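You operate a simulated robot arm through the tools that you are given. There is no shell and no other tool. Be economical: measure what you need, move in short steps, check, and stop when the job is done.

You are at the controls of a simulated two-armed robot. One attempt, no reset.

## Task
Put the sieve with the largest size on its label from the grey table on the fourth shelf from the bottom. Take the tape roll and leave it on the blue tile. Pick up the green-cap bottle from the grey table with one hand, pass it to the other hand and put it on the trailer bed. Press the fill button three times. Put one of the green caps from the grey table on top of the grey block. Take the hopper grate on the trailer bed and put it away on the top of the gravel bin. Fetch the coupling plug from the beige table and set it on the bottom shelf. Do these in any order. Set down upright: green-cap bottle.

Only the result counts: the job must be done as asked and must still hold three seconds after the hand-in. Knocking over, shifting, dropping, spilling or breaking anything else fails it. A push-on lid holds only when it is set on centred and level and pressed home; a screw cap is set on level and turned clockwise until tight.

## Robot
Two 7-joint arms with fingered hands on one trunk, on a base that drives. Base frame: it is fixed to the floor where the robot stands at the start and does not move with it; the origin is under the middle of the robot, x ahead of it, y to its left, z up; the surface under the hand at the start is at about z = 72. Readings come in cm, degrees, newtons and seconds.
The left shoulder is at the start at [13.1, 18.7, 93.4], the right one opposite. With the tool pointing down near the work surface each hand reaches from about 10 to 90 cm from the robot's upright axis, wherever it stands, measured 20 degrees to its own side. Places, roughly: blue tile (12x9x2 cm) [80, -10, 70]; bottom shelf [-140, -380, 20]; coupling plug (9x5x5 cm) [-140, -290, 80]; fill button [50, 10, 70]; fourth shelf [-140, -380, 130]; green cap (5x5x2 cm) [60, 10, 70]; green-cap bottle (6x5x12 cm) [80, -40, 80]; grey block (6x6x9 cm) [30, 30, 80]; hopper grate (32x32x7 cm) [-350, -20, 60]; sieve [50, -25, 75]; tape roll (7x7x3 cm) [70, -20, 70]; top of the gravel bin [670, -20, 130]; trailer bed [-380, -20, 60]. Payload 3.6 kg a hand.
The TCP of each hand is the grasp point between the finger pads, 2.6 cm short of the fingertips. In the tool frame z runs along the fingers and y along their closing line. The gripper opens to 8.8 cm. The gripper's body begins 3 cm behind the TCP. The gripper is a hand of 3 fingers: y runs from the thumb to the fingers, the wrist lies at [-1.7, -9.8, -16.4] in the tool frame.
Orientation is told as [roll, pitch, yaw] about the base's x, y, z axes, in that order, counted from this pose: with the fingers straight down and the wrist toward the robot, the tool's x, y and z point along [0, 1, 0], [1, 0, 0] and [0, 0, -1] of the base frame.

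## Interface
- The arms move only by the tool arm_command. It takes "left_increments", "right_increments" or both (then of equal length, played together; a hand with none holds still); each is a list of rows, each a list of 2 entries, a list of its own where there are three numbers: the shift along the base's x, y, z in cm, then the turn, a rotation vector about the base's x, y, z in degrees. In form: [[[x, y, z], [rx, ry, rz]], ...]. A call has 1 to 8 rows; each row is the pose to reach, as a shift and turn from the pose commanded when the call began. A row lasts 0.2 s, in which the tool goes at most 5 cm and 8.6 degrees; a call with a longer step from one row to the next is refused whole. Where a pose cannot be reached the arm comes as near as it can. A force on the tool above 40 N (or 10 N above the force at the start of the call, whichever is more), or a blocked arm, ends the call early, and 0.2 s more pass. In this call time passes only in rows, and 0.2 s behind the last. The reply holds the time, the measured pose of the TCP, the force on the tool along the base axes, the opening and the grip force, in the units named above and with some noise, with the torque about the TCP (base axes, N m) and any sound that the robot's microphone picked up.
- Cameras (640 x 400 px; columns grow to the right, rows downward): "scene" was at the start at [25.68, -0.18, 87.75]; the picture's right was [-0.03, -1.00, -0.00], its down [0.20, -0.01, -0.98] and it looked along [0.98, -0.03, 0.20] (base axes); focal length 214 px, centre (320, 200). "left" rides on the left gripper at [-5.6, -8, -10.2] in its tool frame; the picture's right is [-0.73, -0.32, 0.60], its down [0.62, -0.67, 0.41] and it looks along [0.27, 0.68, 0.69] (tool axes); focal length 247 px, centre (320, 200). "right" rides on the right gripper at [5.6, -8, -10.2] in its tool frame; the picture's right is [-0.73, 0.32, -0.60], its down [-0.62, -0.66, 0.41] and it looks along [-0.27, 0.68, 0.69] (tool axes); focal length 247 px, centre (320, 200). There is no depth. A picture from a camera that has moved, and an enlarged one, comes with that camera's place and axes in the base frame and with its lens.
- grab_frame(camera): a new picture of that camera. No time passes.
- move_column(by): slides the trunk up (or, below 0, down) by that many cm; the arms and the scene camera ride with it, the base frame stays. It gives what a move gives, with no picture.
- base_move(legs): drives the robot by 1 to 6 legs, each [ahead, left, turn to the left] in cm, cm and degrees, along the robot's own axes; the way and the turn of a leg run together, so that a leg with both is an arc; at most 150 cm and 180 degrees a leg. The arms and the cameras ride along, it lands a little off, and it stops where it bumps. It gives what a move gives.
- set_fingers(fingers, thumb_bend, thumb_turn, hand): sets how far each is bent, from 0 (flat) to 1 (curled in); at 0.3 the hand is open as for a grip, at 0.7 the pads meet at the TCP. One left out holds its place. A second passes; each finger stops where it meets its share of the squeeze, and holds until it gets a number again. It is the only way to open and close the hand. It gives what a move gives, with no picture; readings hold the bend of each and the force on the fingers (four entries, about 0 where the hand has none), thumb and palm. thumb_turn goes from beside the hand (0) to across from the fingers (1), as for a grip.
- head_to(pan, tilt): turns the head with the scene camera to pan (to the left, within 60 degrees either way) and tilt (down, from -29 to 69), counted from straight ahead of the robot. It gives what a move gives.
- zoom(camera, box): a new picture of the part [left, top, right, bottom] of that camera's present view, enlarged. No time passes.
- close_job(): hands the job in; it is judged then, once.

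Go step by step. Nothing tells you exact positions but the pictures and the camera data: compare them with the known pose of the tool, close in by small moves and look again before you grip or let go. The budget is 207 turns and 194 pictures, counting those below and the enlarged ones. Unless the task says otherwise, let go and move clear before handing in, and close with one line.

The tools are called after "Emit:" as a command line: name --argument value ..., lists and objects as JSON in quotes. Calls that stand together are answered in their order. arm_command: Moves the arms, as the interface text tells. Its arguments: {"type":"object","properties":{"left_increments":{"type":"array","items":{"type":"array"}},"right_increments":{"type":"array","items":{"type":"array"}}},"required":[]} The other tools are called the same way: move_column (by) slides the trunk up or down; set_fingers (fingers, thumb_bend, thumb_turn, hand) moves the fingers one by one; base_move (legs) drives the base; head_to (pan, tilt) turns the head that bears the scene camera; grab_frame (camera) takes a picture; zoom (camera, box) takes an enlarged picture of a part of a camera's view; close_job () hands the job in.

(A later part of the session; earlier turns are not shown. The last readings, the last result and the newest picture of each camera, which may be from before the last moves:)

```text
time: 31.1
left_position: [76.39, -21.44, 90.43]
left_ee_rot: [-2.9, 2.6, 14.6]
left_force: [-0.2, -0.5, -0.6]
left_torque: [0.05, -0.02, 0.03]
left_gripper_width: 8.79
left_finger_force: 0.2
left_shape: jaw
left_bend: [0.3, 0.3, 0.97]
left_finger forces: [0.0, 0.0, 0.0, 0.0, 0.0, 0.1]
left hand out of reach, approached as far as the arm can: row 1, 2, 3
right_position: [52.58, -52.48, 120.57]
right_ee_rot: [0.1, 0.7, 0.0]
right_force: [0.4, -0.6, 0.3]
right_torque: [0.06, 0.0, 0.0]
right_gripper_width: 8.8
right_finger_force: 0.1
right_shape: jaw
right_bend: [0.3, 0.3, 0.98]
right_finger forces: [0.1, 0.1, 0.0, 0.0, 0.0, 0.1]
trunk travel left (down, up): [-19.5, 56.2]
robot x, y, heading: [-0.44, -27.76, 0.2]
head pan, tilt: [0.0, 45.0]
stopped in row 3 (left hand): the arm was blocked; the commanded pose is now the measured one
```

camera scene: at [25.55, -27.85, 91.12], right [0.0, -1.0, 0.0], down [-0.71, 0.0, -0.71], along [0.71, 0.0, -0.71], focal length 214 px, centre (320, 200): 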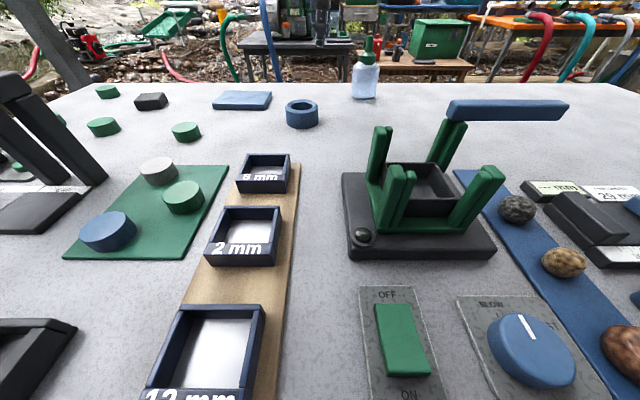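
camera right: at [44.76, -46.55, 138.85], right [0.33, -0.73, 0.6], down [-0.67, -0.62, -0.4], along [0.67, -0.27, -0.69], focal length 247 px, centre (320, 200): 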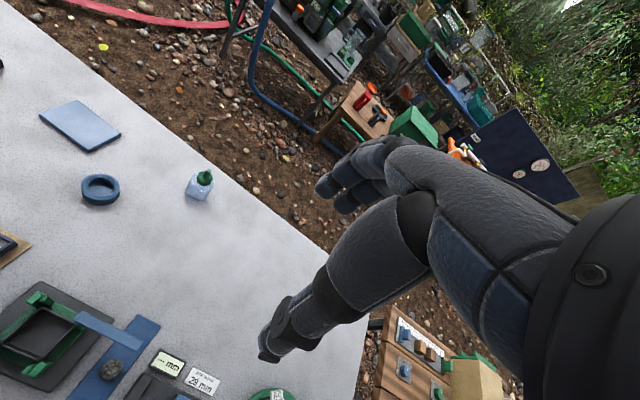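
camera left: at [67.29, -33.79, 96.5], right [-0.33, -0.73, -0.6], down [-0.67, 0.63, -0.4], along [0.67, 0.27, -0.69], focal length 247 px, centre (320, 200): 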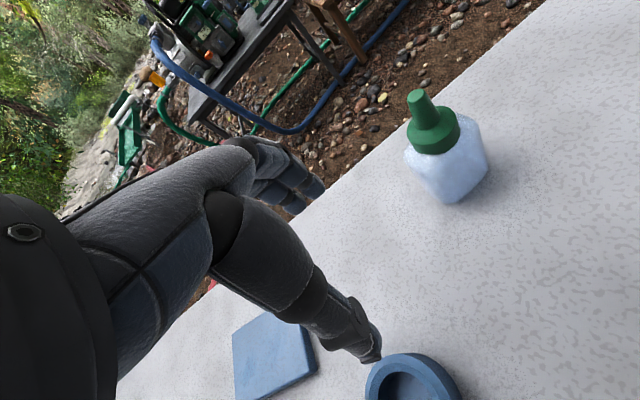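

The commanded pose has been reset to the measured one. I look before moving on.

Emit:
grab_frame --camera "scene"

Emit:
arm_command --left_increments '[[[-2, -1, 1], [1, -1, -5]], [[-5, -2, 1], [2, -2, -10]], [[-9, -3, 0], [2.9, -2.6, -14.6]]]'

Emit:
grab_frame --camera "scene"

```text
162 pictures are left
camera scene: at [25.56, -28.09, 91.12], right [0.0, -1.0, 0.0], down [-0.71, 0.0, -0.71], along [0.71, 0.0, -0.71], focal length 214 px, centre (320, 200)
```

scene: 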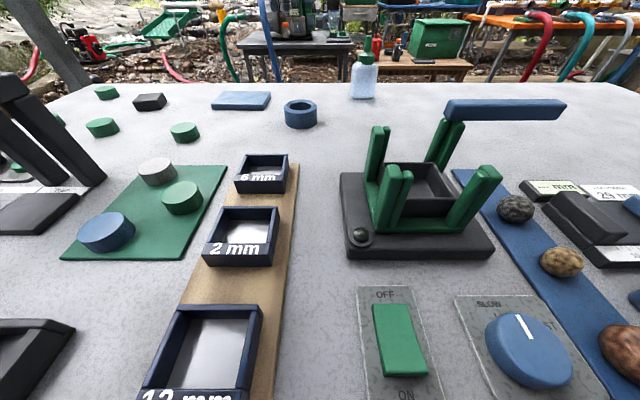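

```text
time: 31.9
left_position: [67.42, -24.07, 90.44]
left_ee_rot: [-0.5, -0.4, -0.1]
left_force: [-0.7, 0.6, -0.5]
left_torque: [-0.01, -0.02, -0.03]
left_gripper_width: 8.78
left_finger_force: 0.0
left_shape: jaw
left_bend: [0.3, 0.3, 0.97]
left_finger forces: [0.1, 0.0, 0.1, 0.0, 0.0, 0.0]
right_position: [52.41, -52.19, 120.62]
right_ee_rot: [0.0, 0.6, 0.1]
right_force: [0.1, 0.4, 0.3]
right_torque: [0.0, 0.0, 0.01]
right_gripper_width: 8.79
right_finger_force: 0.1
right_shape: jaw
right_bend: [0.3, 0.3, 0.98]
right_finger forces: [0.0, 0.0, 0.0, 0.0, 0.0, 0.2]
trunk travel left (down, up): [-19.5, 56.2]
robot x, y, heading: [-0.28, -27.94, -0.2]
head pan, tilt: [0.0, 45.0]
```

```text
161 pictures are left
camera scene: at [25.57, -27.88, 91.12], right [0.0, -1.0, 0.0], down [-0.71, 0.0, -0.71], along [0.71, 0.0, -0.71], focal length 214 px, centre (320, 200)
```

scene: 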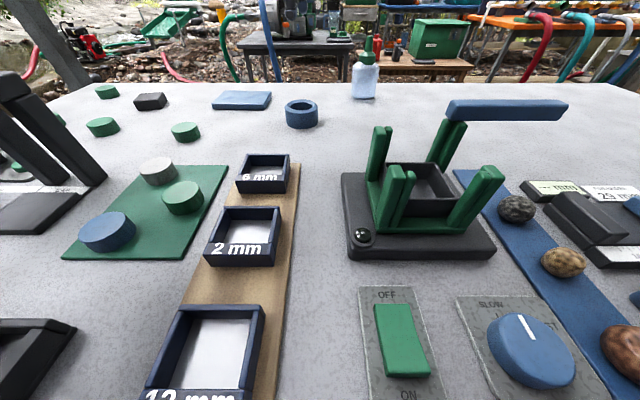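

Control is back. I tilt the head up a bit and lower over the ring.

Emit:
head_to --pan 5 --tilt 30

Emit:
arm_command --left_increments '[[[-0.2, -0.5, -4], [0.4, 0, 0]], [[-0.2, -0.5, -8], [0.4, 0, 0]], [[-0.2, -0.5, -10.5], [0.4, 0, 0]]]'

Emit:
grab_frame --camera "left"

Emit:
grab_frame --camera "scene"

```text
time: 32.7
left_position: [67.44, -24.26, 90.27]
left_ee_rot: [-0.5, -0.3, -0.1]
left_force: [-1.0, -0.5, 0.7]
left_torque: [-0.01, -0.02, -0.01]
left_gripper_width: 8.8
left_finger_force: 0.0
left_shape: jaw
left_bend: [0.3, 0.3, 0.97]
left_finger forces: [0.0, 0.0, 0.0, 0.1, 0.0, 0.1]
right_position: [52.61, -52.16, 120.64]
right_ee_rot: [0.0, 0.5, 0.1]
right_force: [-0.6, 0.5, -0.3]
right_torque: [0.02, 0.02, 0.0]
right_gripper_width: 8.78
right_finger_force: 0.1
right_shape: jaw
right_bend: [0.3, 0.3, 0.98]
right_finger forces: [0.0, 0.1, 0.0, 0.0, 0.0, 0.1]
trunk travel left (down, up): [-19.5, 56.2]
robot x, y, heading: [-0.22, -27.67, 0.1]
head pan, tilt: [5.0, 30.0]
```

```text
time: 33.5
left_position: [67.23, -24.65, 79.87]
left_ee_rot: [-0.1, -0.3, 0.0]
left_force: [-1.4, 0.1, -0.5]
left_torque: [-0.02, 0.01, -0.01]
left_gripper_width: 8.79
left_finger_force: 0.0
left_shape: jaw
left_bend: [0.3, 0.3, 0.97]
left_finger forces: [0.0, 0.0, 0.0, 0.1, 0.1, 0.0]
right_position: [52.54, -52.27, 120.64]
right_ee_rot: [0.1, 0.7, 0.1]
right_force: [0.4, -0.2, -0.1]
right_torque: [0.02, 0.0, -0.02]
right_gripper_width: 8.79
right_finger_force: 0.2
right_shape: jaw
right_bend: [0.3, 0.3, 0.98]
right_finger forces: [0.0, 0.0, 0.0, 0.0, 0.0, 0.1]
trunk travel left (down, up): [-19.5, 56.2]
robot x, y, heading: [-0.68, -27.62, 0.0]
head pan, tilt: [5.0, 30.0]
```

```text
160 pictures are left
camera left: at [59.21, -30.2, 90.15], right [-0.32, -0.74, -0.6], down [-0.66, 0.62, -0.42], along [0.68, 0.27, -0.68], focal length 247 px, centre (320, 200)
```

left: 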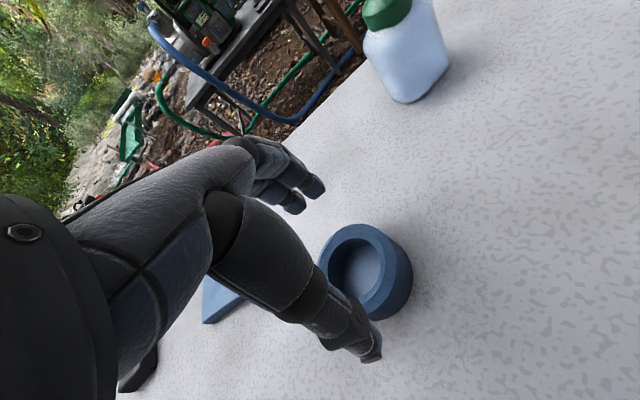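

```text
159 pictures are left
camera scene: at [26.47, -27.08, 93.38], right [0.09, -1.0, 0.0], down [-0.5, -0.04, -0.87], along [0.86, 0.08, -0.5], focal length 214 px, centre (320, 200)
```

scene: 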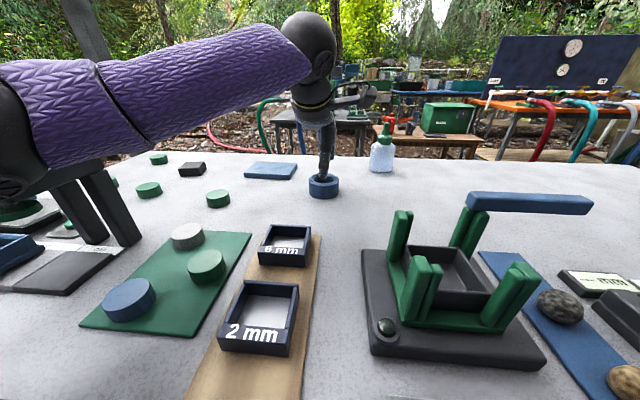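

I centre on the ring (about [66.6,-24.9]) and descend to grip height.

Emit:
arm_command --left_increments '[[[-0.6, -0.3, -1], [0, 0, 0]], [[-0.6, -0.3, -2.5], [0, 0, 0]], [[-0.6, -0.3, -4.2], [0, 0, 0]]]'

Emit:
grab_frame --camera "left"

```text
time: 34.3
left_position: [66.72, -25.01, 75.64]
left_ee_rot: [-0.2, -0.3, -0.2]
left_force: [0.4, -0.1, 0.3]
left_torque: [-0.02, 0.0, 0.02]
left_gripper_width: 8.79
left_finger_force: 0.1
left_shape: jaw
left_bend: [0.3, 0.3, 0.97]
left_finger forces: [0.1, 0.1, 0.1, 0.0, 0.0, 0.0]
right_position: [52.65, -52.21, 120.64]
right_ee_rot: [0.0, 0.7, 0.1]
right_force: [0.5, 0.0, 0.3]
right_torque: [-0.01, 0.02, -0.01]
right_gripper_width: 8.76
right_finger_force: 0.1
right_shape: jaw
right_bend: [0.3, 0.3, 0.98]
right_finger forces: [0.0, 0.1, 0.1, 0.1, 0.0, 0.0]
trunk travel left (down, up): [-19.5, 56.2]
robot x, y, heading: [-0.11, -27.81, 0.2]
head pan, tilt: [5.0, 30.0]
```

```text
158 pictures are left
camera left: at [58.65, -30.57, 85.96], right [-0.32, -0.74, -0.6], down [-0.66, 0.62, -0.42], along [0.68, 0.27, -0.68], focal length 247 px, centre (320, 200)
```

left: 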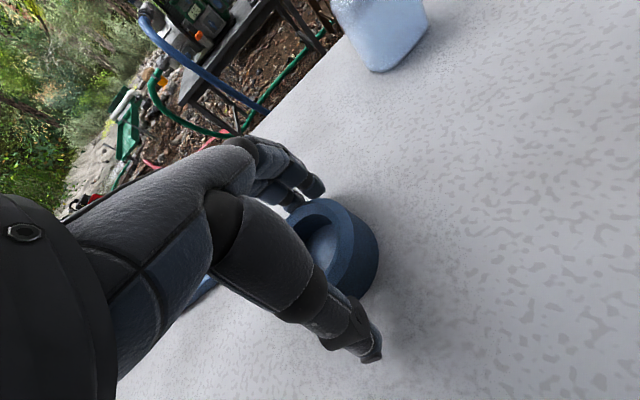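

The ring lies between thumb and fingers. I close.

Emit:
set_fingers --hand "left" --fingers 0.6 --thumb_bend 0.6

Emit:
arm_command --left_increments '[[[0, 0, 3], [0, 0, 0]], [[0, 0, 6], [0, 0, 0]]]'

Emit:
grab_frame --camera "left"

Emit:
grab_frame --camera "scene"

```text
time: 35.3
left_position: [66.76, -25.08, 75.76]
left_ee_rot: [-0.2, -0.4, 0.0]
left_force: [2.1, 0.3, 4.9]
left_torque: [0.06, -0.17, -0.03]
left_gripper_width: 5.57
left_finger_force: 17.4
left_shape: fingers
left_bend: [0.49, 0.47, 0.95]
left_finger forces: [0.9, 17.3, 0.1, 0.0, 16.7, 0.1]
right_position: [52.57, -52.07, 120.66]
right_ee_rot: [0.0, 0.6, 0.1]
right_force: [0.6, -0.2, -0.1]
right_torque: [0.03, -0.01, -0.03]
right_gripper_width: 8.8
right_finger_force: 0.1
right_shape: jaw
right_bend: [0.3, 0.3, 0.98]
right_finger forces: [0.0, 0.0, 0.0, 0.0, 0.1, 0.1]
trunk travel left (down, up): [-19.5, 56.2]
robot x, y, heading: [-0.39, -28.11, -0.1]
head pan, tilt: [5.0, 30.0]
```

```text
time: 35.9
left_position: [66.63, -24.99, 81.63]
left_ee_rot: [-0.1, -0.2, -0.1]
left_force: [-0.1, 0.7, -0.6]
left_torque: [-0.01, -0.02, 0.0]
left_gripper_width: 5.58
left_finger_force: 16.8
left_shape: fingers
left_bend: [0.49, 0.47, 0.95]
left_finger forces: [1.0, 16.1, 0.0, 0.0, 17.0, 0.0]
right_position: [52.62, -52.22, 120.59]
right_ee_rot: [0.0, 0.6, 0.1]
right_force: [-0.3, 0.2, 0.9]
right_torque: [-0.03, 0.02, 0.03]
right_gripper_width: 8.8
right_finger_force: 0.0
right_shape: jaw
right_bend: [0.3, 0.3, 0.98]
right_finger forces: [0.1, 0.0, 0.0, 0.0, 0.0, 0.0]
trunk travel left (down, up): [-19.5, 56.2]
robot x, y, heading: [-0.46, -28.41, 0.1]
head pan, tilt: [5.0, 30.0]
```

```text
157 pictures are left
camera left: at [58.58, -30.64, 92.01], right [-0.32, -0.73, -0.6], down [-0.66, 0.62, -0.41], along [0.68, 0.26, -0.69], focal length 247 px, centre (320, 200)
```

left: 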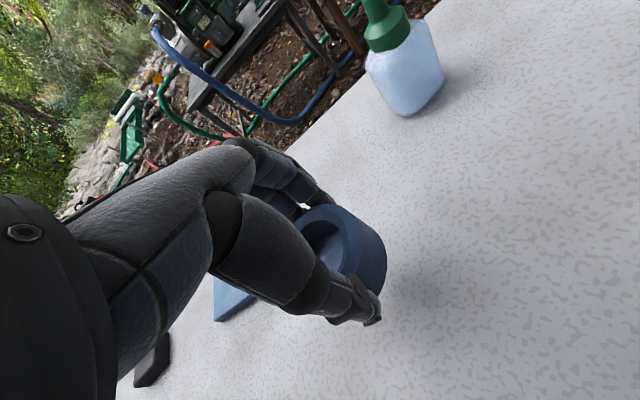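

```text
156 pictures are left
camera scene: at [26.45, -27.09, 93.38], right [0.09, -1.0, 0.0], down [-0.5, -0.04, -0.87], along [0.86, 0.08, -0.5], focal length 214 px, centre (320, 200)
```

scene: 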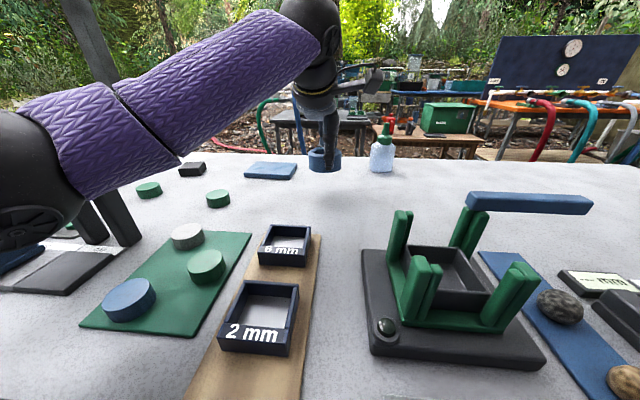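

The ring is held. I carry it over the blue tile at about [75.8,-10.6].

Emit:
arm_command --left_increments '[[[1, 2, 2], [0, 0, 0]], [[3, 5.5, 2.5], [0, 0, 0]], [[5.5, 9, 2.5], [0, 0, 0]], [[7.5, 12, 2.5], [0, 0, 0]], [[8.5, 14, 2.5], [0, 0, 0]]]'

Emit:
grab_frame --camera "left"

Emit:
grab_frame --camera "scene"

```text
time: 37.1
left_position: [75.18, -10.85, 84.16]
left_ee_rot: [-0.1, -0.2, -0.1]
left_force: [0.4, -0.3, -1.0]
left_torque: [-0.03, 0.0, -0.03]
left_gripper_width: 5.57
left_finger_force: 17.2
left_shape: fingers
left_bend: [0.49, 0.47, 0.95]
left_finger forces: [1.0, 15.9, 0.0, 0.1, 16.9, 0.0]
right_position: [52.59, -52.12, 120.62]
right_ee_rot: [0.0, 0.6, 0.1]
right_force: [0.4, -0.6, -0.3]
right_torque: [-0.01, -0.02, 0.01]
right_gripper_width: 8.78
right_finger_force: 0.1
right_shape: jaw
right_bend: [0.3, 0.3, 0.98]
right_finger forces: [0.1, 0.0, 0.0, 0.0, 0.0, 0.0]
trunk travel left (down, up): [-19.5, 56.2]
robot x, y, heading: [-0.09, -27.89, 0.1]
head pan, tilt: [5.0, 30.0]
```

```text
155 pictures are left
camera left: at [67.12, -16.52, 94.46], right [-0.32, -0.74, -0.6], down [-0.66, 0.62, -0.42], along [0.68, 0.26, -0.68], focal length 247 px, centre (320, 200)
```

left: 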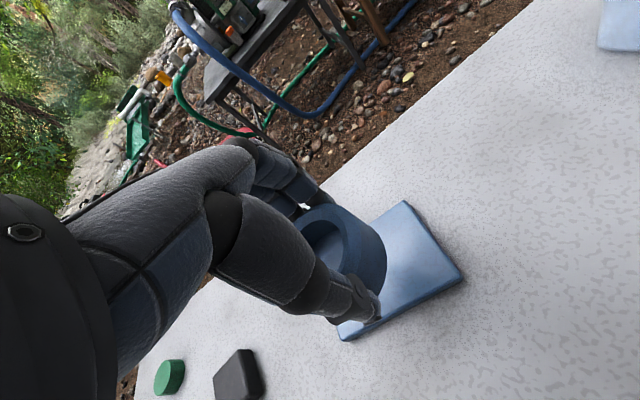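

```text
154 pictures are left
camera scene: at [26.46, -27.07, 93.38], right [0.09, -1.0, 0.0], down [-0.5, -0.04, -0.87], along [0.86, 0.08, -0.5], focal length 214 px, centre (320, 200)
```

scene: 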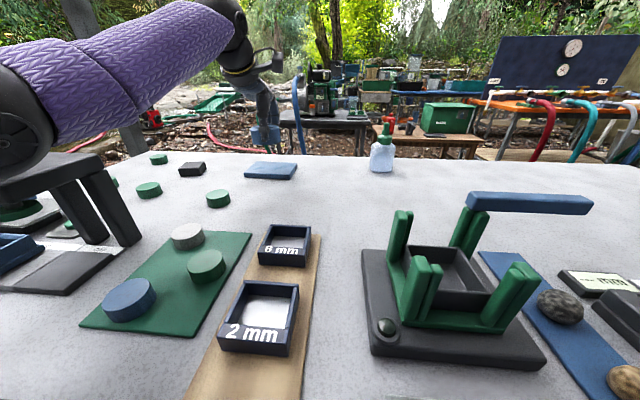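

Tile centre about [76.5,-10.6]. I lower the ring onto it.

Emit:
arm_command --left_increments '[[[1.2, 0.2, -3], [0, 0, 0]], [[1.2, 0.2, -5], [0, 0, 0]], [[1.2, 0.2, -5.9], [0, 0, 0]], [[1.2, 0.2, -6.3], [0, 0, 0]]]'

Emit:
grab_frame --camera "left"

Emit:
zoom --camera "scene" --box '[200, 100, 360, 200]'

```text
time: 38.1
left_position: [76.3, -10.78, 77.7]
left_ee_rot: [-0.1, -0.3, -0.2]
left_force: [0.7, 0.5, -0.9]
left_torque: [-0.02, 0.0, 0.01]
left_gripper_width: 5.56
left_finger_force: 17.1
left_shape: fingers
left_bend: [0.49, 0.47, 0.95]
left_finger forces: [1.0, 15.9, 0.0, 0.0, 16.8, 0.1]
right_position: [52.62, -52.12, 120.58]
right_ee_rot: [0.1, 0.6, 0.2]
right_force: [-0.2, 0.0, -0.4]
right_torque: [-0.01, 0.02, 0.0]
right_gripper_width: 8.74
right_finger_force: 0.1
right_shape: jaw
right_bend: [0.3, 0.3, 0.98]
right_finger forces: [0.1, 0.0, 0.0, 0.1, 0.0, 0.0]
trunk travel left (down, up): [-19.5, 56.2]
robot x, y, heading: [-0.1, -28.06, -0.3]
head pan, tilt: [5.0, 30.0]
```

```text
153 pictures are left
camera left: at [68.27, -16.4, 88.13], right [-0.32, -0.74, -0.6], down [-0.66, 0.62, -0.42], along [0.68, 0.26, -0.68], focal length 247 px, centre (320, 200)
```

left: 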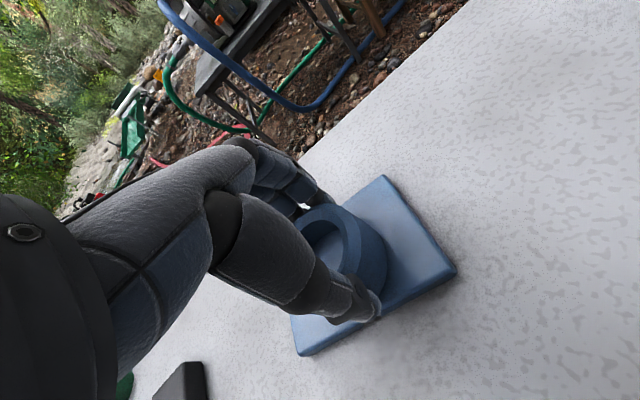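

```text
4.00 times, centred on (280, 150) of scene
camera zoom: at [26.46, -27.08, 93.38], right [0.09, -1.0, 0.0], down [-0.5, -0.04, -0.87], along [0.86, 0.08, -0.5], focal length 858 px, centre (480, 400)
```

zoom: 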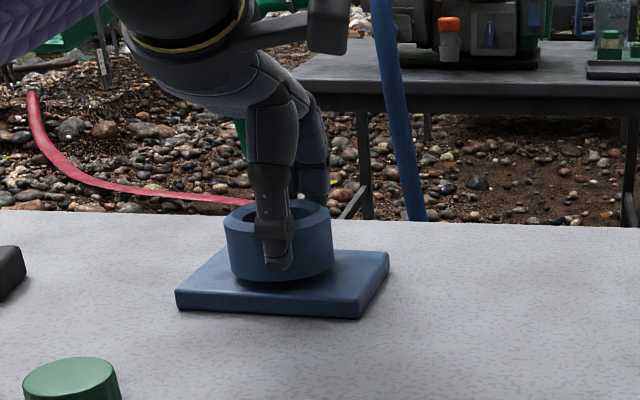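

Nearly in contact; I lower slightly more to feel the tile.

Emit:
arm_command --left_increments '[[[0.1, 0, -0.4], [0, 0, 0]], [[0.1, 0, -0.8], [0, 0, 0]]]'

```text
time: 38.7
left_position: [76.32, -10.75, 77.14]
left_ee_rot: [-0.1, -0.5, -0.1]
left_force: [-0.3, -0.7, 2.2]
left_torque: [0.04, -0.09, 0.02]
left_gripper_width: 5.57
left_finger_force: 17.2
left_shape: fingers
left_bend: [0.49, 0.47, 0.95]
left_finger forces: [0.8, 16.1, 0.1, 0.0, 17.3, 0.0]
right_position: [52.48, -52.17, 120.68]
right_ee_rot: [0.0, 0.6, 0.2]
right_force: [-0.3, -0.1, -0.3]
right_torque: [-0.02, -0.03, -0.02]
right_gripper_width: 8.82
right_finger_force: 0.0
right_shape: jaw
right_bend: [0.3, 0.3, 0.98]
right_finger forces: [0.0, 0.0, 0.0, 0.0, 0.0, 0.0]
trunk travel left (down, up): [-19.5, 56.2]
robot x, y, heading: [-0.45, -27.84, 0.1]
head pan, tilt: [5.0, 30.0]
```

Contact felt. I release and rise.

Emit:
set_fingers --hand "left" --fingers 0.3 --thumb_bend 0.3

Emit:
arm_command --left_increments '[[[0, 0, 2], [0, 0, 0]], [[0, 0, 6], [0, 0, 0]], [[0, 0, 10], [0, 0, 0]]]'

Emit:
grab_frame --camera "left"

Emit:
grab_frame --camera "scene"

```text
time: 39.7
left_position: [76.36, -10.79, 77.06]
left_ee_rot: [0.0, -0.3, -0.1]
left_force: [0.5, -1.0, -0.3]
left_torque: [-0.01, -0.01, 0.0]
left_gripper_width: 8.78
left_finger_force: 0.2
left_shape: fingers
left_bend: [0.3, 0.3, 0.97]
left_finger forces: [0.1, 0.1, 0.0, 0.1, 0.1, 0.1]
right_position: [52.6, -52.01, 120.64]
right_ee_rot: [0.0, 0.5, 0.2]
right_force: [0.5, 0.0, -0.2]
right_torque: [0.0, 0.02, -0.03]
right_gripper_width: 8.8
right_finger_force: 0.0
right_shape: jaw
right_bend: [0.3, 0.3, 0.98]
right_finger forces: [0.1, 0.1, 0.0, 0.1, 0.0, 0.0]
trunk travel left (down, up): [-19.5, 56.2]
robot x, y, heading: [-0.13, -27.8, 0.1]
head pan, tilt: [5.0, 30.0]
```

```text
time: 40.5
left_position: [76.38, -10.79, 87.04]
left_ee_rot: [-0.1, -0.3, 0.0]
left_force: [-0.3, -0.4, 0.3]
left_torque: [0.02, 0.03, 0.01]
left_gripper_width: 8.82
left_finger_force: 0.1
left_shape: fingers
left_bend: [0.3, 0.3, 0.97]
left_finger forces: [0.0, 0.0, 0.1, 0.0, 0.0, 0.0]
right_position: [52.51, -52.03, 120.76]
right_ee_rot: [-0.1, 0.7, 0.2]
right_force: [0.7, -0.4, -0.2]
right_torque: [0.0, 0.02, 0.03]
right_gripper_width: 8.8
right_finger_force: 0.0
right_shape: jaw
right_bend: [0.3, 0.3, 0.98]
right_finger forces: [0.0, 0.0, 0.1, 0.0, 0.1, 0.0]
trunk travel left (down, up): [-19.5, 56.2]
robot x, y, heading: [-0.3, -27.81, -0.1]
head pan, tilt: [5.0, 30.0]
```

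```text
151 pictures are left
camera left: at [68.37, -16.42, 97.42], right [-0.32, -0.74, -0.6], down [-0.66, 0.62, -0.42], along [0.68, 0.27, -0.68], focal length 247 px, centre (320, 200)
```

left: 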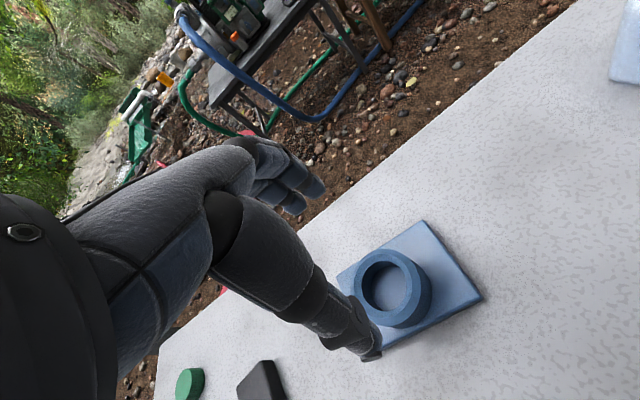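

```text
150 pictures are left
camera scene: at [26.44, -27.09, 93.39], right [0.09, -1.0, 0.0], down [-0.5, -0.04, -0.87], along [0.86, 0.08, -0.5], focal length 214 px, centre (320, 200)
```

scene: 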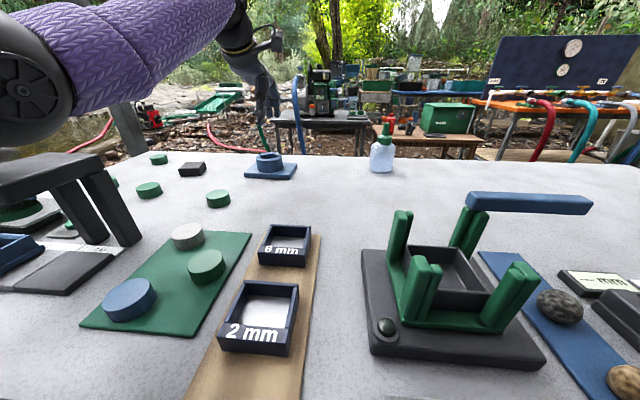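

The tape sits on the tile. Now the cap at about [60,-4]: I back the base 18 cm so the elbow doesn't fold over the press, then hover over the cap.

Emit:
base_move --legs '[[-18, 0, 0]]'

Emit:
head_to --pan 15 --tilt 35

Emit:
grab_frame --camera "left"

Emit:
grab_frame --camera "scene"

```text
time: 42.0
left_position: [58.08, -10.96, 87.19]
left_ee_rot: [-0.2, -0.4, 0.0]
left_force: [-0.4, 0.6, 0.1]
left_torque: [-0.03, -0.02, -0.03]
left_gripper_width: 8.81
left_finger_force: 0.0
left_shape: fingers
left_bend: [0.3, 0.3, 0.97]
left_finger forces: [0.1, 0.1, 0.0, 0.1, 0.0, 0.1]
right_position: [34.16, -52.15, 120.74]
right_ee_rot: [0.0, 0.6, 0.1]
right_force: [-0.3, 0.7, 0.5]
right_torque: [0.01, 0.01, 0.02]
right_gripper_width: 8.79
right_finger_force: 0.1
right_shape: jaw
right_bend: [0.3, 0.3, 0.98]
right_finger forces: [0.0, 0.1, 0.0, 0.0, 0.0, 0.0]
trunk travel left (down, up): [-19.5, 56.2]
robot x, y, heading: [-18.72, -27.64, 0.4]
head pan, tilt: [5.0, 30.0]
```

```text
time: 42.8
left_position: [58.14, -10.79, 87.0]
left_ee_rot: [0.0, -0.3, -0.1]
left_force: [0.3, -0.1, 0.5]
left_torque: [-0.01, 0.03, 0.0]
left_gripper_width: 8.82
left_finger_force: 0.0
left_shape: fingers
left_bend: [0.3, 0.3, 0.97]
left_finger forces: [0.0, 0.0, 0.1, 0.1, 0.0, 0.0]
right_position: [34.31, -52.05, 120.63]
right_ee_rot: [0.1, 0.6, 0.1]
right_force: [0.3, -0.2, -0.2]
right_torque: [0.02, 0.0, -0.03]
right_gripper_width: 8.79
right_finger_force: 0.0
right_shape: jaw
right_bend: [0.3, 0.3, 0.98]
right_finger forces: [0.1, 0.0, 0.0, 0.0, 0.0, 0.0]
trunk travel left (down, up): [-19.5, 56.2]
robot x, y, heading: [-18.86, -27.97, 0.1]
head pan, tilt: [15.0, 35.0]
```

```text
149 pictures are left
camera left: at [50.14, -16.38, 97.36], right [-0.32, -0.74, -0.6], down [-0.66, 0.62, -0.42], along [0.68, 0.27, -0.68], focal length 247 px, centre (320, 200)
```

left: 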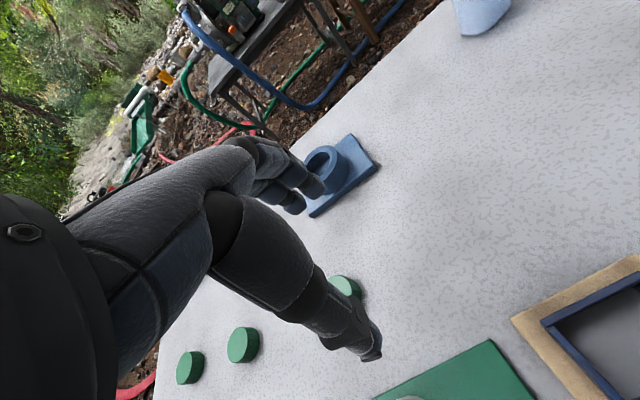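

```text
148 pictures are left
camera scene: at [7.7, -25.59, 92.61], right [0.26, -0.97, 0.0], down [-0.55, -0.15, -0.82], along [0.79, 0.21, -0.57], focal length 214 px, centre (320, 200)
```

scene: 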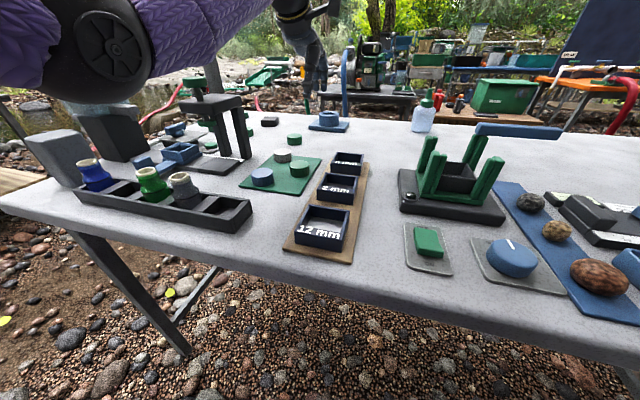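

I hover over the cap at about [61,-5].

Emit:
arm_command --left_increments '[[[2, 3, -1], [0, 0, 0]], [[3, 5.6, -3], [0, 0, 0]], [[3, 5.6, -6], [0, 0, 0]]]'

Emit:
grab_frame --camera "left"

Emit:
grab_frame --camera "scene"

```text
time: 43.6
left_position: [61.45, -5.19, 80.95]
left_ee_rot: [-0.1, -0.2, -0.1]
left_force: [0.3, -0.2, 0.2]
left_torque: [0.0, -0.06, 0.01]
left_gripper_width: 8.82
left_finger_force: 0.0
left_shape: fingers
left_bend: [0.3, 0.3, 0.97]
left_finger forces: [0.1, 0.0, 0.0, 0.0, 0.0, 0.0]
right_position: [34.37, -52.11, 120.66]
right_ee_rot: [0.0, 0.6, 0.1]
right_force: [-0.4, -0.7, 0.9]
right_torque: [0.02, 0.01, -0.02]
right_gripper_width: 8.82
right_finger_force: 0.0
right_shape: jaw
right_bend: [0.3, 0.3, 0.98]
right_finger forces: [0.0, 0.0, 0.1, 0.0, 0.0, 0.0]
trunk travel left (down, up): [-19.5, 56.2]
robot x, y, heading: [-18.8, -27.95, 0.1]
head pan, tilt: [15.0, 35.0]
```

```text
147 pictures are left
camera left: at [53.34, -10.75, 91.25], right [-0.32, -0.74, -0.6], down [-0.66, 0.62, -0.42], along [0.68, 0.27, -0.68], focal length 247 px, centre (320, 200)
```

left: 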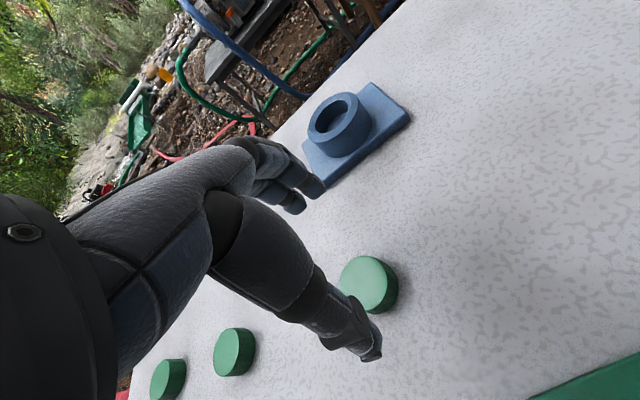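

```text
146 pictures are left
camera scene: at [7.72, -25.6, 92.59], right [0.26, -0.97, 0.0], down [-0.55, -0.15, -0.82], along [0.79, 0.21, -0.57], focal length 214 px, centre (320, 200)
```

scene: 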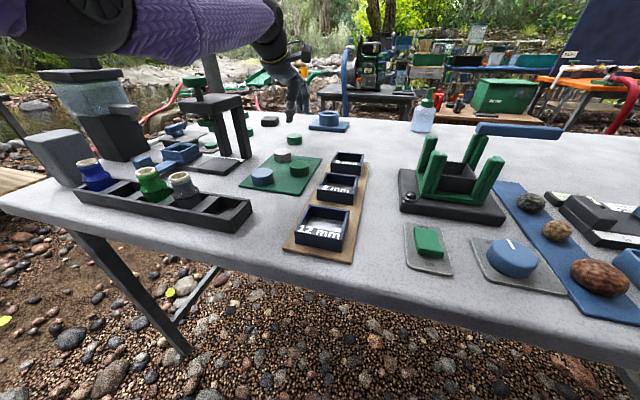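

Cap centre about [60.6,-4.5]. I descend around it.

Emit:
arm_command --left_increments '[[[-0.8, 0.7, -2], [0, 0, 0]], [[-0.8, 0.7, -4.5], [0, 0, 0]], [[-0.8, 0.7, -5.9], [0, 0, 0]]]'

Emit:
grab_frame --camera "left"

```text
time: 44.4
left_position: [60.57, -4.5, 75.22]
left_ee_rot: [-0.1, -0.3, -0.1]
left_force: [0.3, 0.7, -0.2]
left_torque: [0.02, 0.02, -0.02]
left_gripper_width: 8.8
left_finger_force: 0.0
left_shape: fingers
left_bend: [0.3, 0.3, 0.97]
left_finger forces: [0.1, 0.1, 0.1, 0.1, 0.1, 0.0]
right_position: [34.32, -52.07, 120.64]
right_ee_rot: [0.0, 0.6, 0.1]
right_force: [-0.2, 0.5, -0.3]
right_torque: [-0.02, 0.02, 0.01]
right_gripper_width: 8.81
right_finger_force: 0.0
right_shape: jaw
right_bend: [0.3, 0.3, 0.98]
right_finger forces: [0.1, 0.0, 0.0, 0.0, 0.0, 0.0]
trunk travel left (down, up): [-19.5, 56.2]
robot x, y, heading: [-18.63, -27.76, 0.2]
head pan, tilt: [15.0, 35.0]
```

```text
145 pictures are left
camera left: at [52.47, -10.09, 85.44], right [-0.32, -0.74, -0.6], down [-0.66, 0.62, -0.42], along [0.68, 0.27, -0.68], focal length 247 px, centre (320, 200)
```

left: 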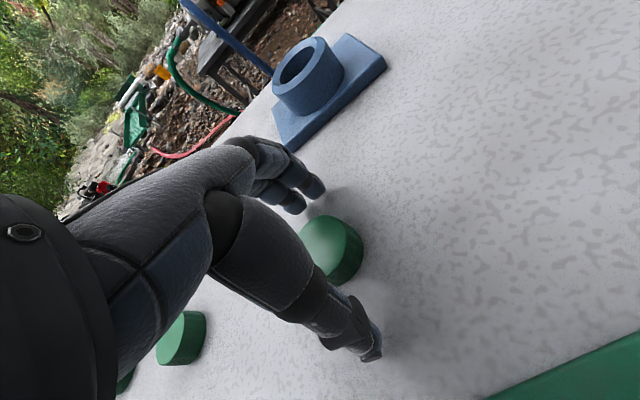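

Aligned. I close on the cap and lift.

Emit:
set_fingers --hand "left" --fingers 0.65 --thumb_bend 0.65

Emit:
arm_command --left_increments '[[[0, 0, 3], [0, 0, 0]], [[0, 0, 7], [0, 0, 0]]]'

Emit:
grab_frame --camera "left"

```text
time: 45.4
left_position: [60.48, -4.36, 75.24]
left_ee_rot: [-0.1, -0.3, -0.1]
left_force: [-0.7, 0.3, 0.2]
left_torque: [0.04, 0.01, 0.0]
left_gripper_width: 3.42
left_finger_force: 10.0
left_shape: fingers
left_bend: [0.58, 0.55, 0.96]
left_finger forces: [3.7, 6.7, 0.0, 0.0, 10.2, 0.0]
right_position: [34.28, -52.1, 120.72]
right_ee_rot: [0.0, 0.5, 0.1]
right_force: [-1.2, 0.3, 0.0]
right_torque: [-0.03, -0.04, 0.03]
right_gripper_width: 8.78
right_finger_force: 0.1
right_shape: jaw
right_bend: [0.3, 0.3, 0.98]
right_finger forces: [0.0, 0.0, 0.0, 0.0, 0.1, 0.1]
trunk travel left (down, up): [-19.5, 56.2]
robot x, y, heading: [-18.59, -27.76, -0.2]
head pan, tilt: [15.0, 35.0]
```

```text
time: 46.0
left_position: [60.47, -4.42, 82.19]
left_ee_rot: [-0.1, -0.3, 0.0]
left_force: [0.1, 0.8, 1.0]
left_torque: [0.01, 0.0, 0.02]
left_gripper_width: 3.46
left_finger_force: 10.5
left_shape: fingers
left_bend: [0.58, 0.55, 0.96]
left_finger forces: [3.7, 6.8, 0.0, 0.1, 10.3, 0.0]
right_position: [34.38, -52.03, 120.69]
right_ee_rot: [0.0, 0.6, 0.1]
right_force: [1.5, -0.1, 0.0]
right_torque: [0.03, -0.01, -0.01]
right_gripper_width: 8.77
right_finger_force: 0.0
right_shape: jaw
right_bend: [0.3, 0.3, 0.98]
right_finger forces: [0.1, 0.0, 0.0, 0.0, 0.1, 0.0]
trunk travel left (down, up): [-19.5, 56.2]
robot x, y, heading: [-18.49, -28.02, -0.2]
head pan, tilt: [15.0, 35.0]
```

```text
144 pictures are left
camera left: at [52.46, -10.04, 92.57], right [-0.32, -0.74, -0.6], down [-0.66, 0.62, -0.42], along [0.68, 0.27, -0.68], focal length 247 px, centre (320, 200)
```

left: 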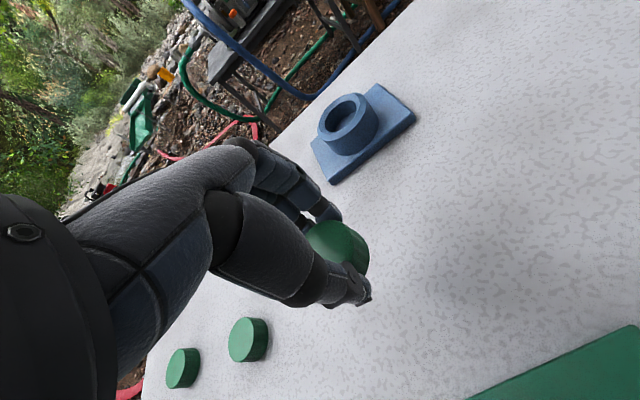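

The cap is held. I raise it above the hopper's height, then swing toward the grey block.

Emit:
arm_command --left_increments '[[[-2, 0, 4.5], [0, 0, 0]], [[-5, 0, 8.5], [0, 0, 4]], [[-8.5, 0, 12], [0, 0, 9]], [[-12, 0.5, 15], [0, 0, 14]], [[-16, 1, 18], [0, 0, 19]], [[-20, 1.5, 20], [0, 0, 24]], [[-24, 2, 21], [0, 0, 29]], [[-28, 3, 21], [0, 0, 34]]]'

Emit:
grab_frame --camera "left"

Emit:
head_to --pan 40 --tilt 25

Emit:
grab_frame --camera "scene"

```text
refused: row 5 steps farther than a row can; nothing moved
```

```text
143 pictures are left
camera left: at [52.46, -10.04, 92.57], right [-0.32, -0.74, -0.6], down [-0.66, 0.62, -0.42], along [0.68, 0.27, -0.68], focal length 247 px, centre (320, 200)
```

left: 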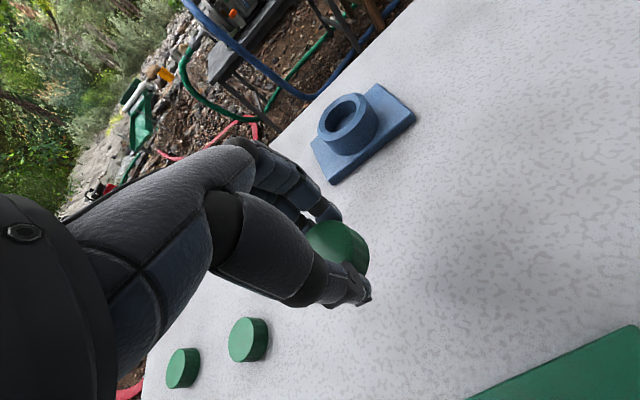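

```text
time: 46.9
left_position: [60.43, -4.39, 82.09]
left_ee_rot: [0.0, -0.2, 0.0]
left_force: [-0.6, -0.3, -0.3]
left_torque: [0.0, 0.0, 0.04]
left_gripper_width: 3.45
left_finger_force: 10.5
left_shape: fingers
left_bend: [0.58, 0.55, 0.96]
left_finger forces: [3.7, 6.8, 0.0, 0.0, 10.2, 0.0]
right_position: [34.32, -52.09, 120.65]
right_ee_rot: [0.0, 0.5, 0.1]
right_force: [0.3, -0.5, 0.8]
right_torque: [0.03, 0.01, -0.03]
right_gripper_width: 8.78
right_finger_force: 0.1
right_shape: jaw
right_bend: [0.3, 0.3, 0.98]
right_finger forces: [0.0, 0.0, 0.0, 0.1, 0.0, 0.1]
trunk travel left (down, up): [-19.5, 56.2]
robot x, y, heading: [-18.39, -28.03, 0.0]
head pan, tilt: [40.0, 25.0]
```

```text
142 pictures are left
camera scene: at [6.26, -21.95, 94.17], right [0.64, -0.77, 0.0], down [-0.32, -0.27, -0.91], along [0.69, 0.58, -0.42], focal length 214 px, centre (320, 200)
```

scene: 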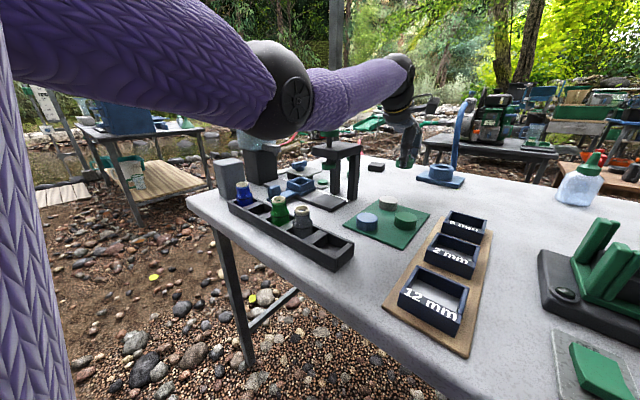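

I repeat with shorter steps.

Emit:
arm_command --left_increments '[[[-2, 0, 4], [0, 0, 0]], [[-5, 0, 8], [0, 0, 4]], [[-8, 0, 11.5], [0, 0, 9]], [[-11.5, 0.5, 14.5], [0, 0, 14]], [[-15, 1, 17], [0, 0, 19]], [[-19, 1.5, 19], [0, 0, 24]], [[-23, 2, 20.5], [0, 0, 29]], [[-27.5, 3, 21], [0, 0, 34]]]'

Emit:
grab_frame --camera "left"

Emit:
grab_frame --camera "scene"

```text
time: 48.6
left_position: [37.26, 1.96, 100.85]
left_ee_rot: [0.0, -0.4, 34.0]
left_force: [0.2, -0.7, 1.2]
left_torque: [0.01, 0.02, 0.0]
left_gripper_width: 3.4
left_finger_force: 10.8
left_shape: fingers
left_bend: [0.58, 0.55, 0.96]
left_finger forces: [3.9, 6.5, 0.0, 0.0, 9.9, 0.0]
left hand out of reach, approached as far as the arm can: row 7, 8
right_position: [34.3, -52.03, 120.7]
right_ee_rot: [-0.1, 0.6, 0.1]
right_force: [0.4, -0.7, -0.1]
right_torque: [0.0, -0.02, -0.02]
right_gripper_width: 8.77
right_finger_force: 0.0
right_shape: jaw
right_bend: [0.3, 0.3, 0.98]
right_finger forces: [0.0, 0.1, 0.1, 0.0, 0.1, 0.0]
trunk travel left (down, up): [-19.5, 56.2]
robot x, y, heading: [-18.66, -27.85, 0.0]
head pan, tilt: [40.0, 25.0]
```

```text
141 pictures are left
camera left: at [33.78, -7.33, 111.09], right [0.15, -0.79, -0.6], down [-0.9, 0.15, -0.42], along [0.42, 0.6, -0.68], focal length 247 px, centre (320, 200)
```

left: 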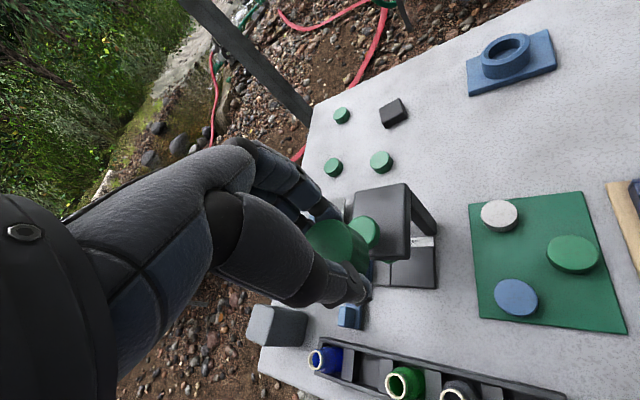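

```text
140 pictures are left
camera scene: at [6.23, -21.92, 94.19], right [0.64, -0.77, 0.0], down [-0.32, -0.27, -0.91], along [0.69, 0.58, -0.42], focal length 214 px, centre (320, 200)
```

scene: 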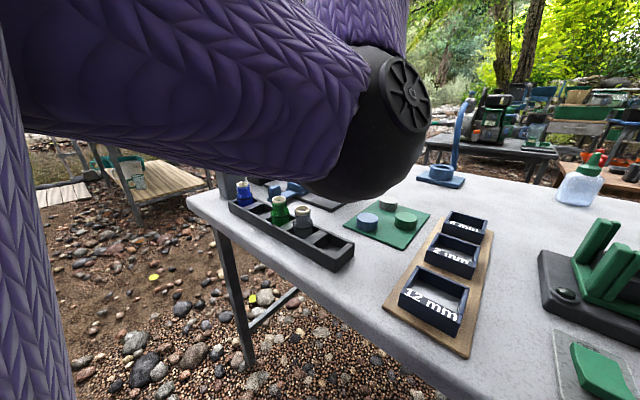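

The arm is folded too much here. I back the base 11 cm, then extend to the block.

Emit:
base_move --legs '[[-11, 0, 0]]'

Emit:
arm_command --left_increments '[[[1, 4.5, 0], [0, 0, 0]], [[2, 9, 0], [0, 0, 0]], [[3, 13.5, 0], [0, 0, 0]], [[4, 18, 0], [0, 0, 0]], [[4, 22, 0], [0, 0, 0]]]'

Emit:
grab_frame --camera "left"

Emit:
grab_frame --camera "scene"

```text
time: 49.8
left_position: [26.28, 1.76, 100.92]
left_ee_rot: [-0.1, -0.5, 33.9]
left_force: [-0.2, -0.4, 0.4]
left_torque: [0.0, 0.0, 0.01]
left_gripper_width: 3.42
left_finger_force: 10.1
left_shape: fingers
left_bend: [0.58, 0.55, 0.96]
left_finger forces: [3.9, 6.5, 0.0, 0.0, 10.0, 0.1]
right_position: [23.17, -52.17, 120.73]
right_ee_rot: [0.0, 0.5, 0.1]
right_force: [-0.7, -0.2, -0.5]
right_torque: [0.02, -0.03, -0.02]
right_gripper_width: 8.81
right_finger_force: 0.1
right_shape: jaw
right_bend: [0.3, 0.3, 0.98]
right_finger forces: [0.0, 0.1, 0.0, 0.1, 0.1, 0.0]
trunk travel left (down, up): [-19.5, 56.2]
robot x, y, heading: [-29.64, -27.93, 0.1]
head pan, tilt: [40.0, 25.0]
```

```text
time: 51.0
left_position: [30.43, 23.9, 100.72]
left_ee_rot: [-0.2, -0.5, 33.9]
left_force: [-1.1, 0.1, 0.3]
left_torque: [0.02, -0.02, 0.04]
left_gripper_width: 3.41
left_finger_force: 10.4
left_shape: fingers
left_bend: [0.58, 0.55, 0.96]
left_finger forces: [3.8, 6.6, 0.0, 0.0, 9.9, 0.0]
right_position: [23.25, -52.03, 120.7]
right_ee_rot: [0.0, 0.6, 0.1]
right_force: [0.0, 0.4, -0.2]
right_torque: [-0.02, 0.01, 0.01]
right_gripper_width: 8.8
right_finger_force: 0.0
right_shape: jaw
right_bend: [0.3, 0.3, 0.98]
right_finger forces: [0.0, 0.0, 0.1, 0.1, 0.0, 0.1]
trunk travel left (down, up): [-19.5, 56.2]
robot x, y, heading: [-29.31, -28.2, 0.2]
head pan, tilt: [40.0, 25.0]
```

```text
139 pictures are left
camera left: at [26.99, 14.69, 111.04], right [0.15, -0.79, -0.6], down [-0.9, 0.15, -0.42], along [0.42, 0.6, -0.68], focal length 247 px, centre (320, 200)
```

left: 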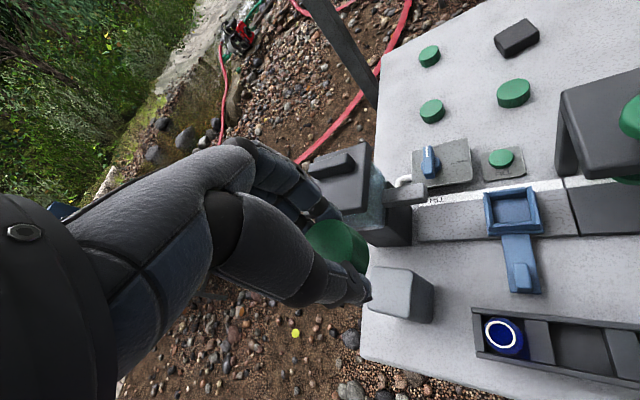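

```text
138 pictures are left
camera scene: at [-4.73, -21.91, 94.18], right [0.64, -0.76, 0.0], down [-0.32, -0.27, -0.91], along [0.69, 0.58, -0.42], focal length 214 px, centre (320, 200)
```

scene: 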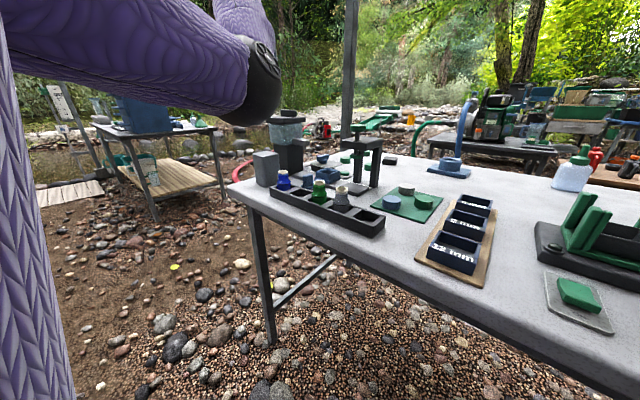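

The block top centre is about [31,27.4], with the hopper just behind it. I turn the hand so the fingers lie to the left rather than toward the hopper.

Emit:
arm_command --left_increments '[[[-1, 0, 0], [0, 0, 8]], [[-2, 0, 0], [0, 0, 16]], [[-2, 0.5, 0], [0, 0, 24]], [[-1, 1.5, 0], [0, 0, 32]], [[0, 2.5, 0], [0, 0, 40]], [[0.5, 3.4, -3], [0, 0, 41]]]'

Emit:
grab_frame --camera "left"

Emit:
zoom --camera "scene" --box '[200, 80, 400, 205]'

```text
time: 52.4
left_position: [30.92, 27.29, 97.81]
left_ee_rot: [0.0, -0.4, 75.1]
left_force: [-0.8, 0.6, -0.4]
left_torque: [0.0, 0.01, 0.04]
left_gripper_width: 3.38
left_finger_force: 9.8
left_shape: fingers
left_bend: [0.58, 0.55, 0.96]
left_finger forces: [3.9, 6.6, 0.1, 0.0, 9.8, 0.0]
right_position: [23.34, -52.09, 120.56]
right_ee_rot: [-0.2, 0.5, 0.1]
right_force: [-0.6, -0.1, -0.3]
right_torque: [0.0, 0.03, -0.03]
right_gripper_width: 8.79
right_finger_force: 0.1
right_shape: jaw
right_bend: [0.3, 0.3, 0.98]
right_finger forces: [0.0, 0.1, 0.0, 0.1, 0.0, 0.1]
trunk travel left (down, up): [-19.5, 56.2]
robot x, y, heading: [-29.43, -27.88, 0.4]
head pan, tilt: [40.0, 25.0]
```

```text
137 pictures are left
camera left: at [34.29, 18.04, 108.02], right [0.63, -0.49, -0.6], down [-0.77, -0.48, -0.42], along [-0.08, 0.73, -0.68], focal length 247 px, centre (320, 200)
```

left: 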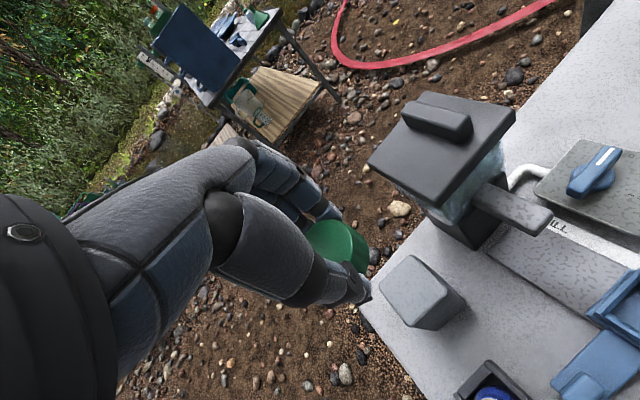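

```text
3.20 times, centred on (300, 142) of scene
camera zoom: at [-4.7, -21.92, 94.16], right [0.64, -0.76, 0.0], down [-0.32, -0.27, -0.91], along [0.69, 0.58, -0.42], focal length 686 px, centre (384, 384)
```

zoom: 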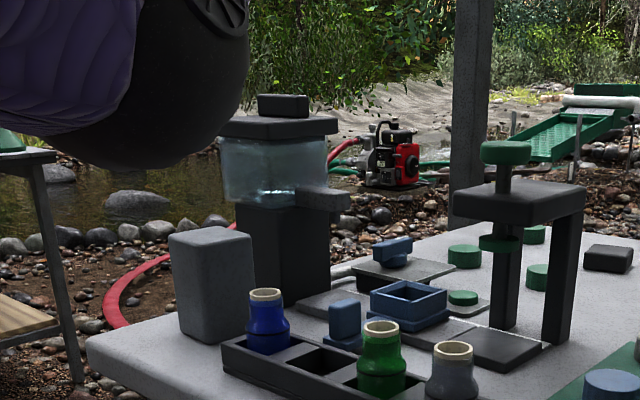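

Block top centre about [31.2,27.7], z about 80.8; the hopper lid edge is at x about 38.4, so the hand clears. I descend to just above.

Emit:
arm_command --left_increments '[[[0.2, 0.4, -4], [0, 0, 0]], [[0.2, 0.4, -8], [0, 0, 0]], [[0.2, 0.4, -11], [0, 0, 0]], [[0.2, 0.4, -12.3], [0, 0, 0]]]'

Emit:
grab_frame --camera "left"

Emit:
zoom --camera "scene" --box '[200, 80, 400, 205]'

```text
time: 53.4
left_position: [31.13, 27.6, 85.42]
left_ee_rot: [-0.1, -0.4, 75.1]
left_force: [0.2, -0.6, 0.1]
left_torque: [0.01, -0.02, 0.01]
left_gripper_width: 3.38
left_finger_force: 10.0
left_shape: fingers
left_bend: [0.58, 0.55, 0.96]
left_finger forces: [3.7, 6.6, 0.0, 0.0, 9.8, 0.0]
right_position: [23.34, -52.06, 120.66]
right_ee_rot: [0.0, 0.6, 0.0]
right_force: [-0.1, 0.6, 0.1]
right_torque: [-0.02, -0.01, 0.02]
right_gripper_width: 8.8
right_finger_force: 0.0
right_shape: jaw
right_bend: [0.3, 0.3, 0.98]
right_finger forces: [0.1, 0.1, 0.1, 0.0, 0.0, 0.0]
trunk travel left (down, up): [-19.5, 56.2]
robot x, y, heading: [-29.68, -27.99, -0.0]
head pan, tilt: [40.0, 25.0]
```

```text
135 pictures are left
camera left: at [34.39, 18.34, 95.72], right [0.63, -0.49, -0.6], down [-0.77, -0.48, -0.42], along [-0.08, 0.73, -0.68], focal length 247 px, centre (320, 200)
```

left: 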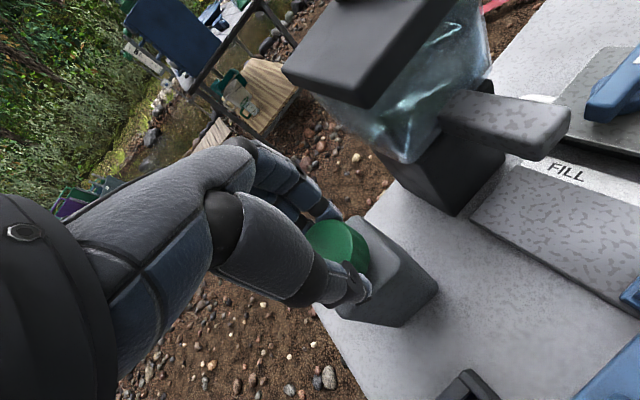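

```text
3.20 times, centred on (300, 142) of scene
camera zoom: at [-4.72, -21.94, 94.18], right [0.64, -0.76, 0.0], down [-0.32, -0.27, -0.91], along [0.69, 0.58, -0.42], focal length 686 px, centre (384, 384)
```

zoom: 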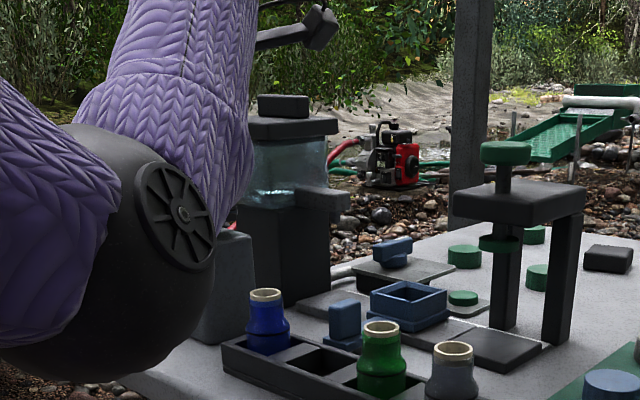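

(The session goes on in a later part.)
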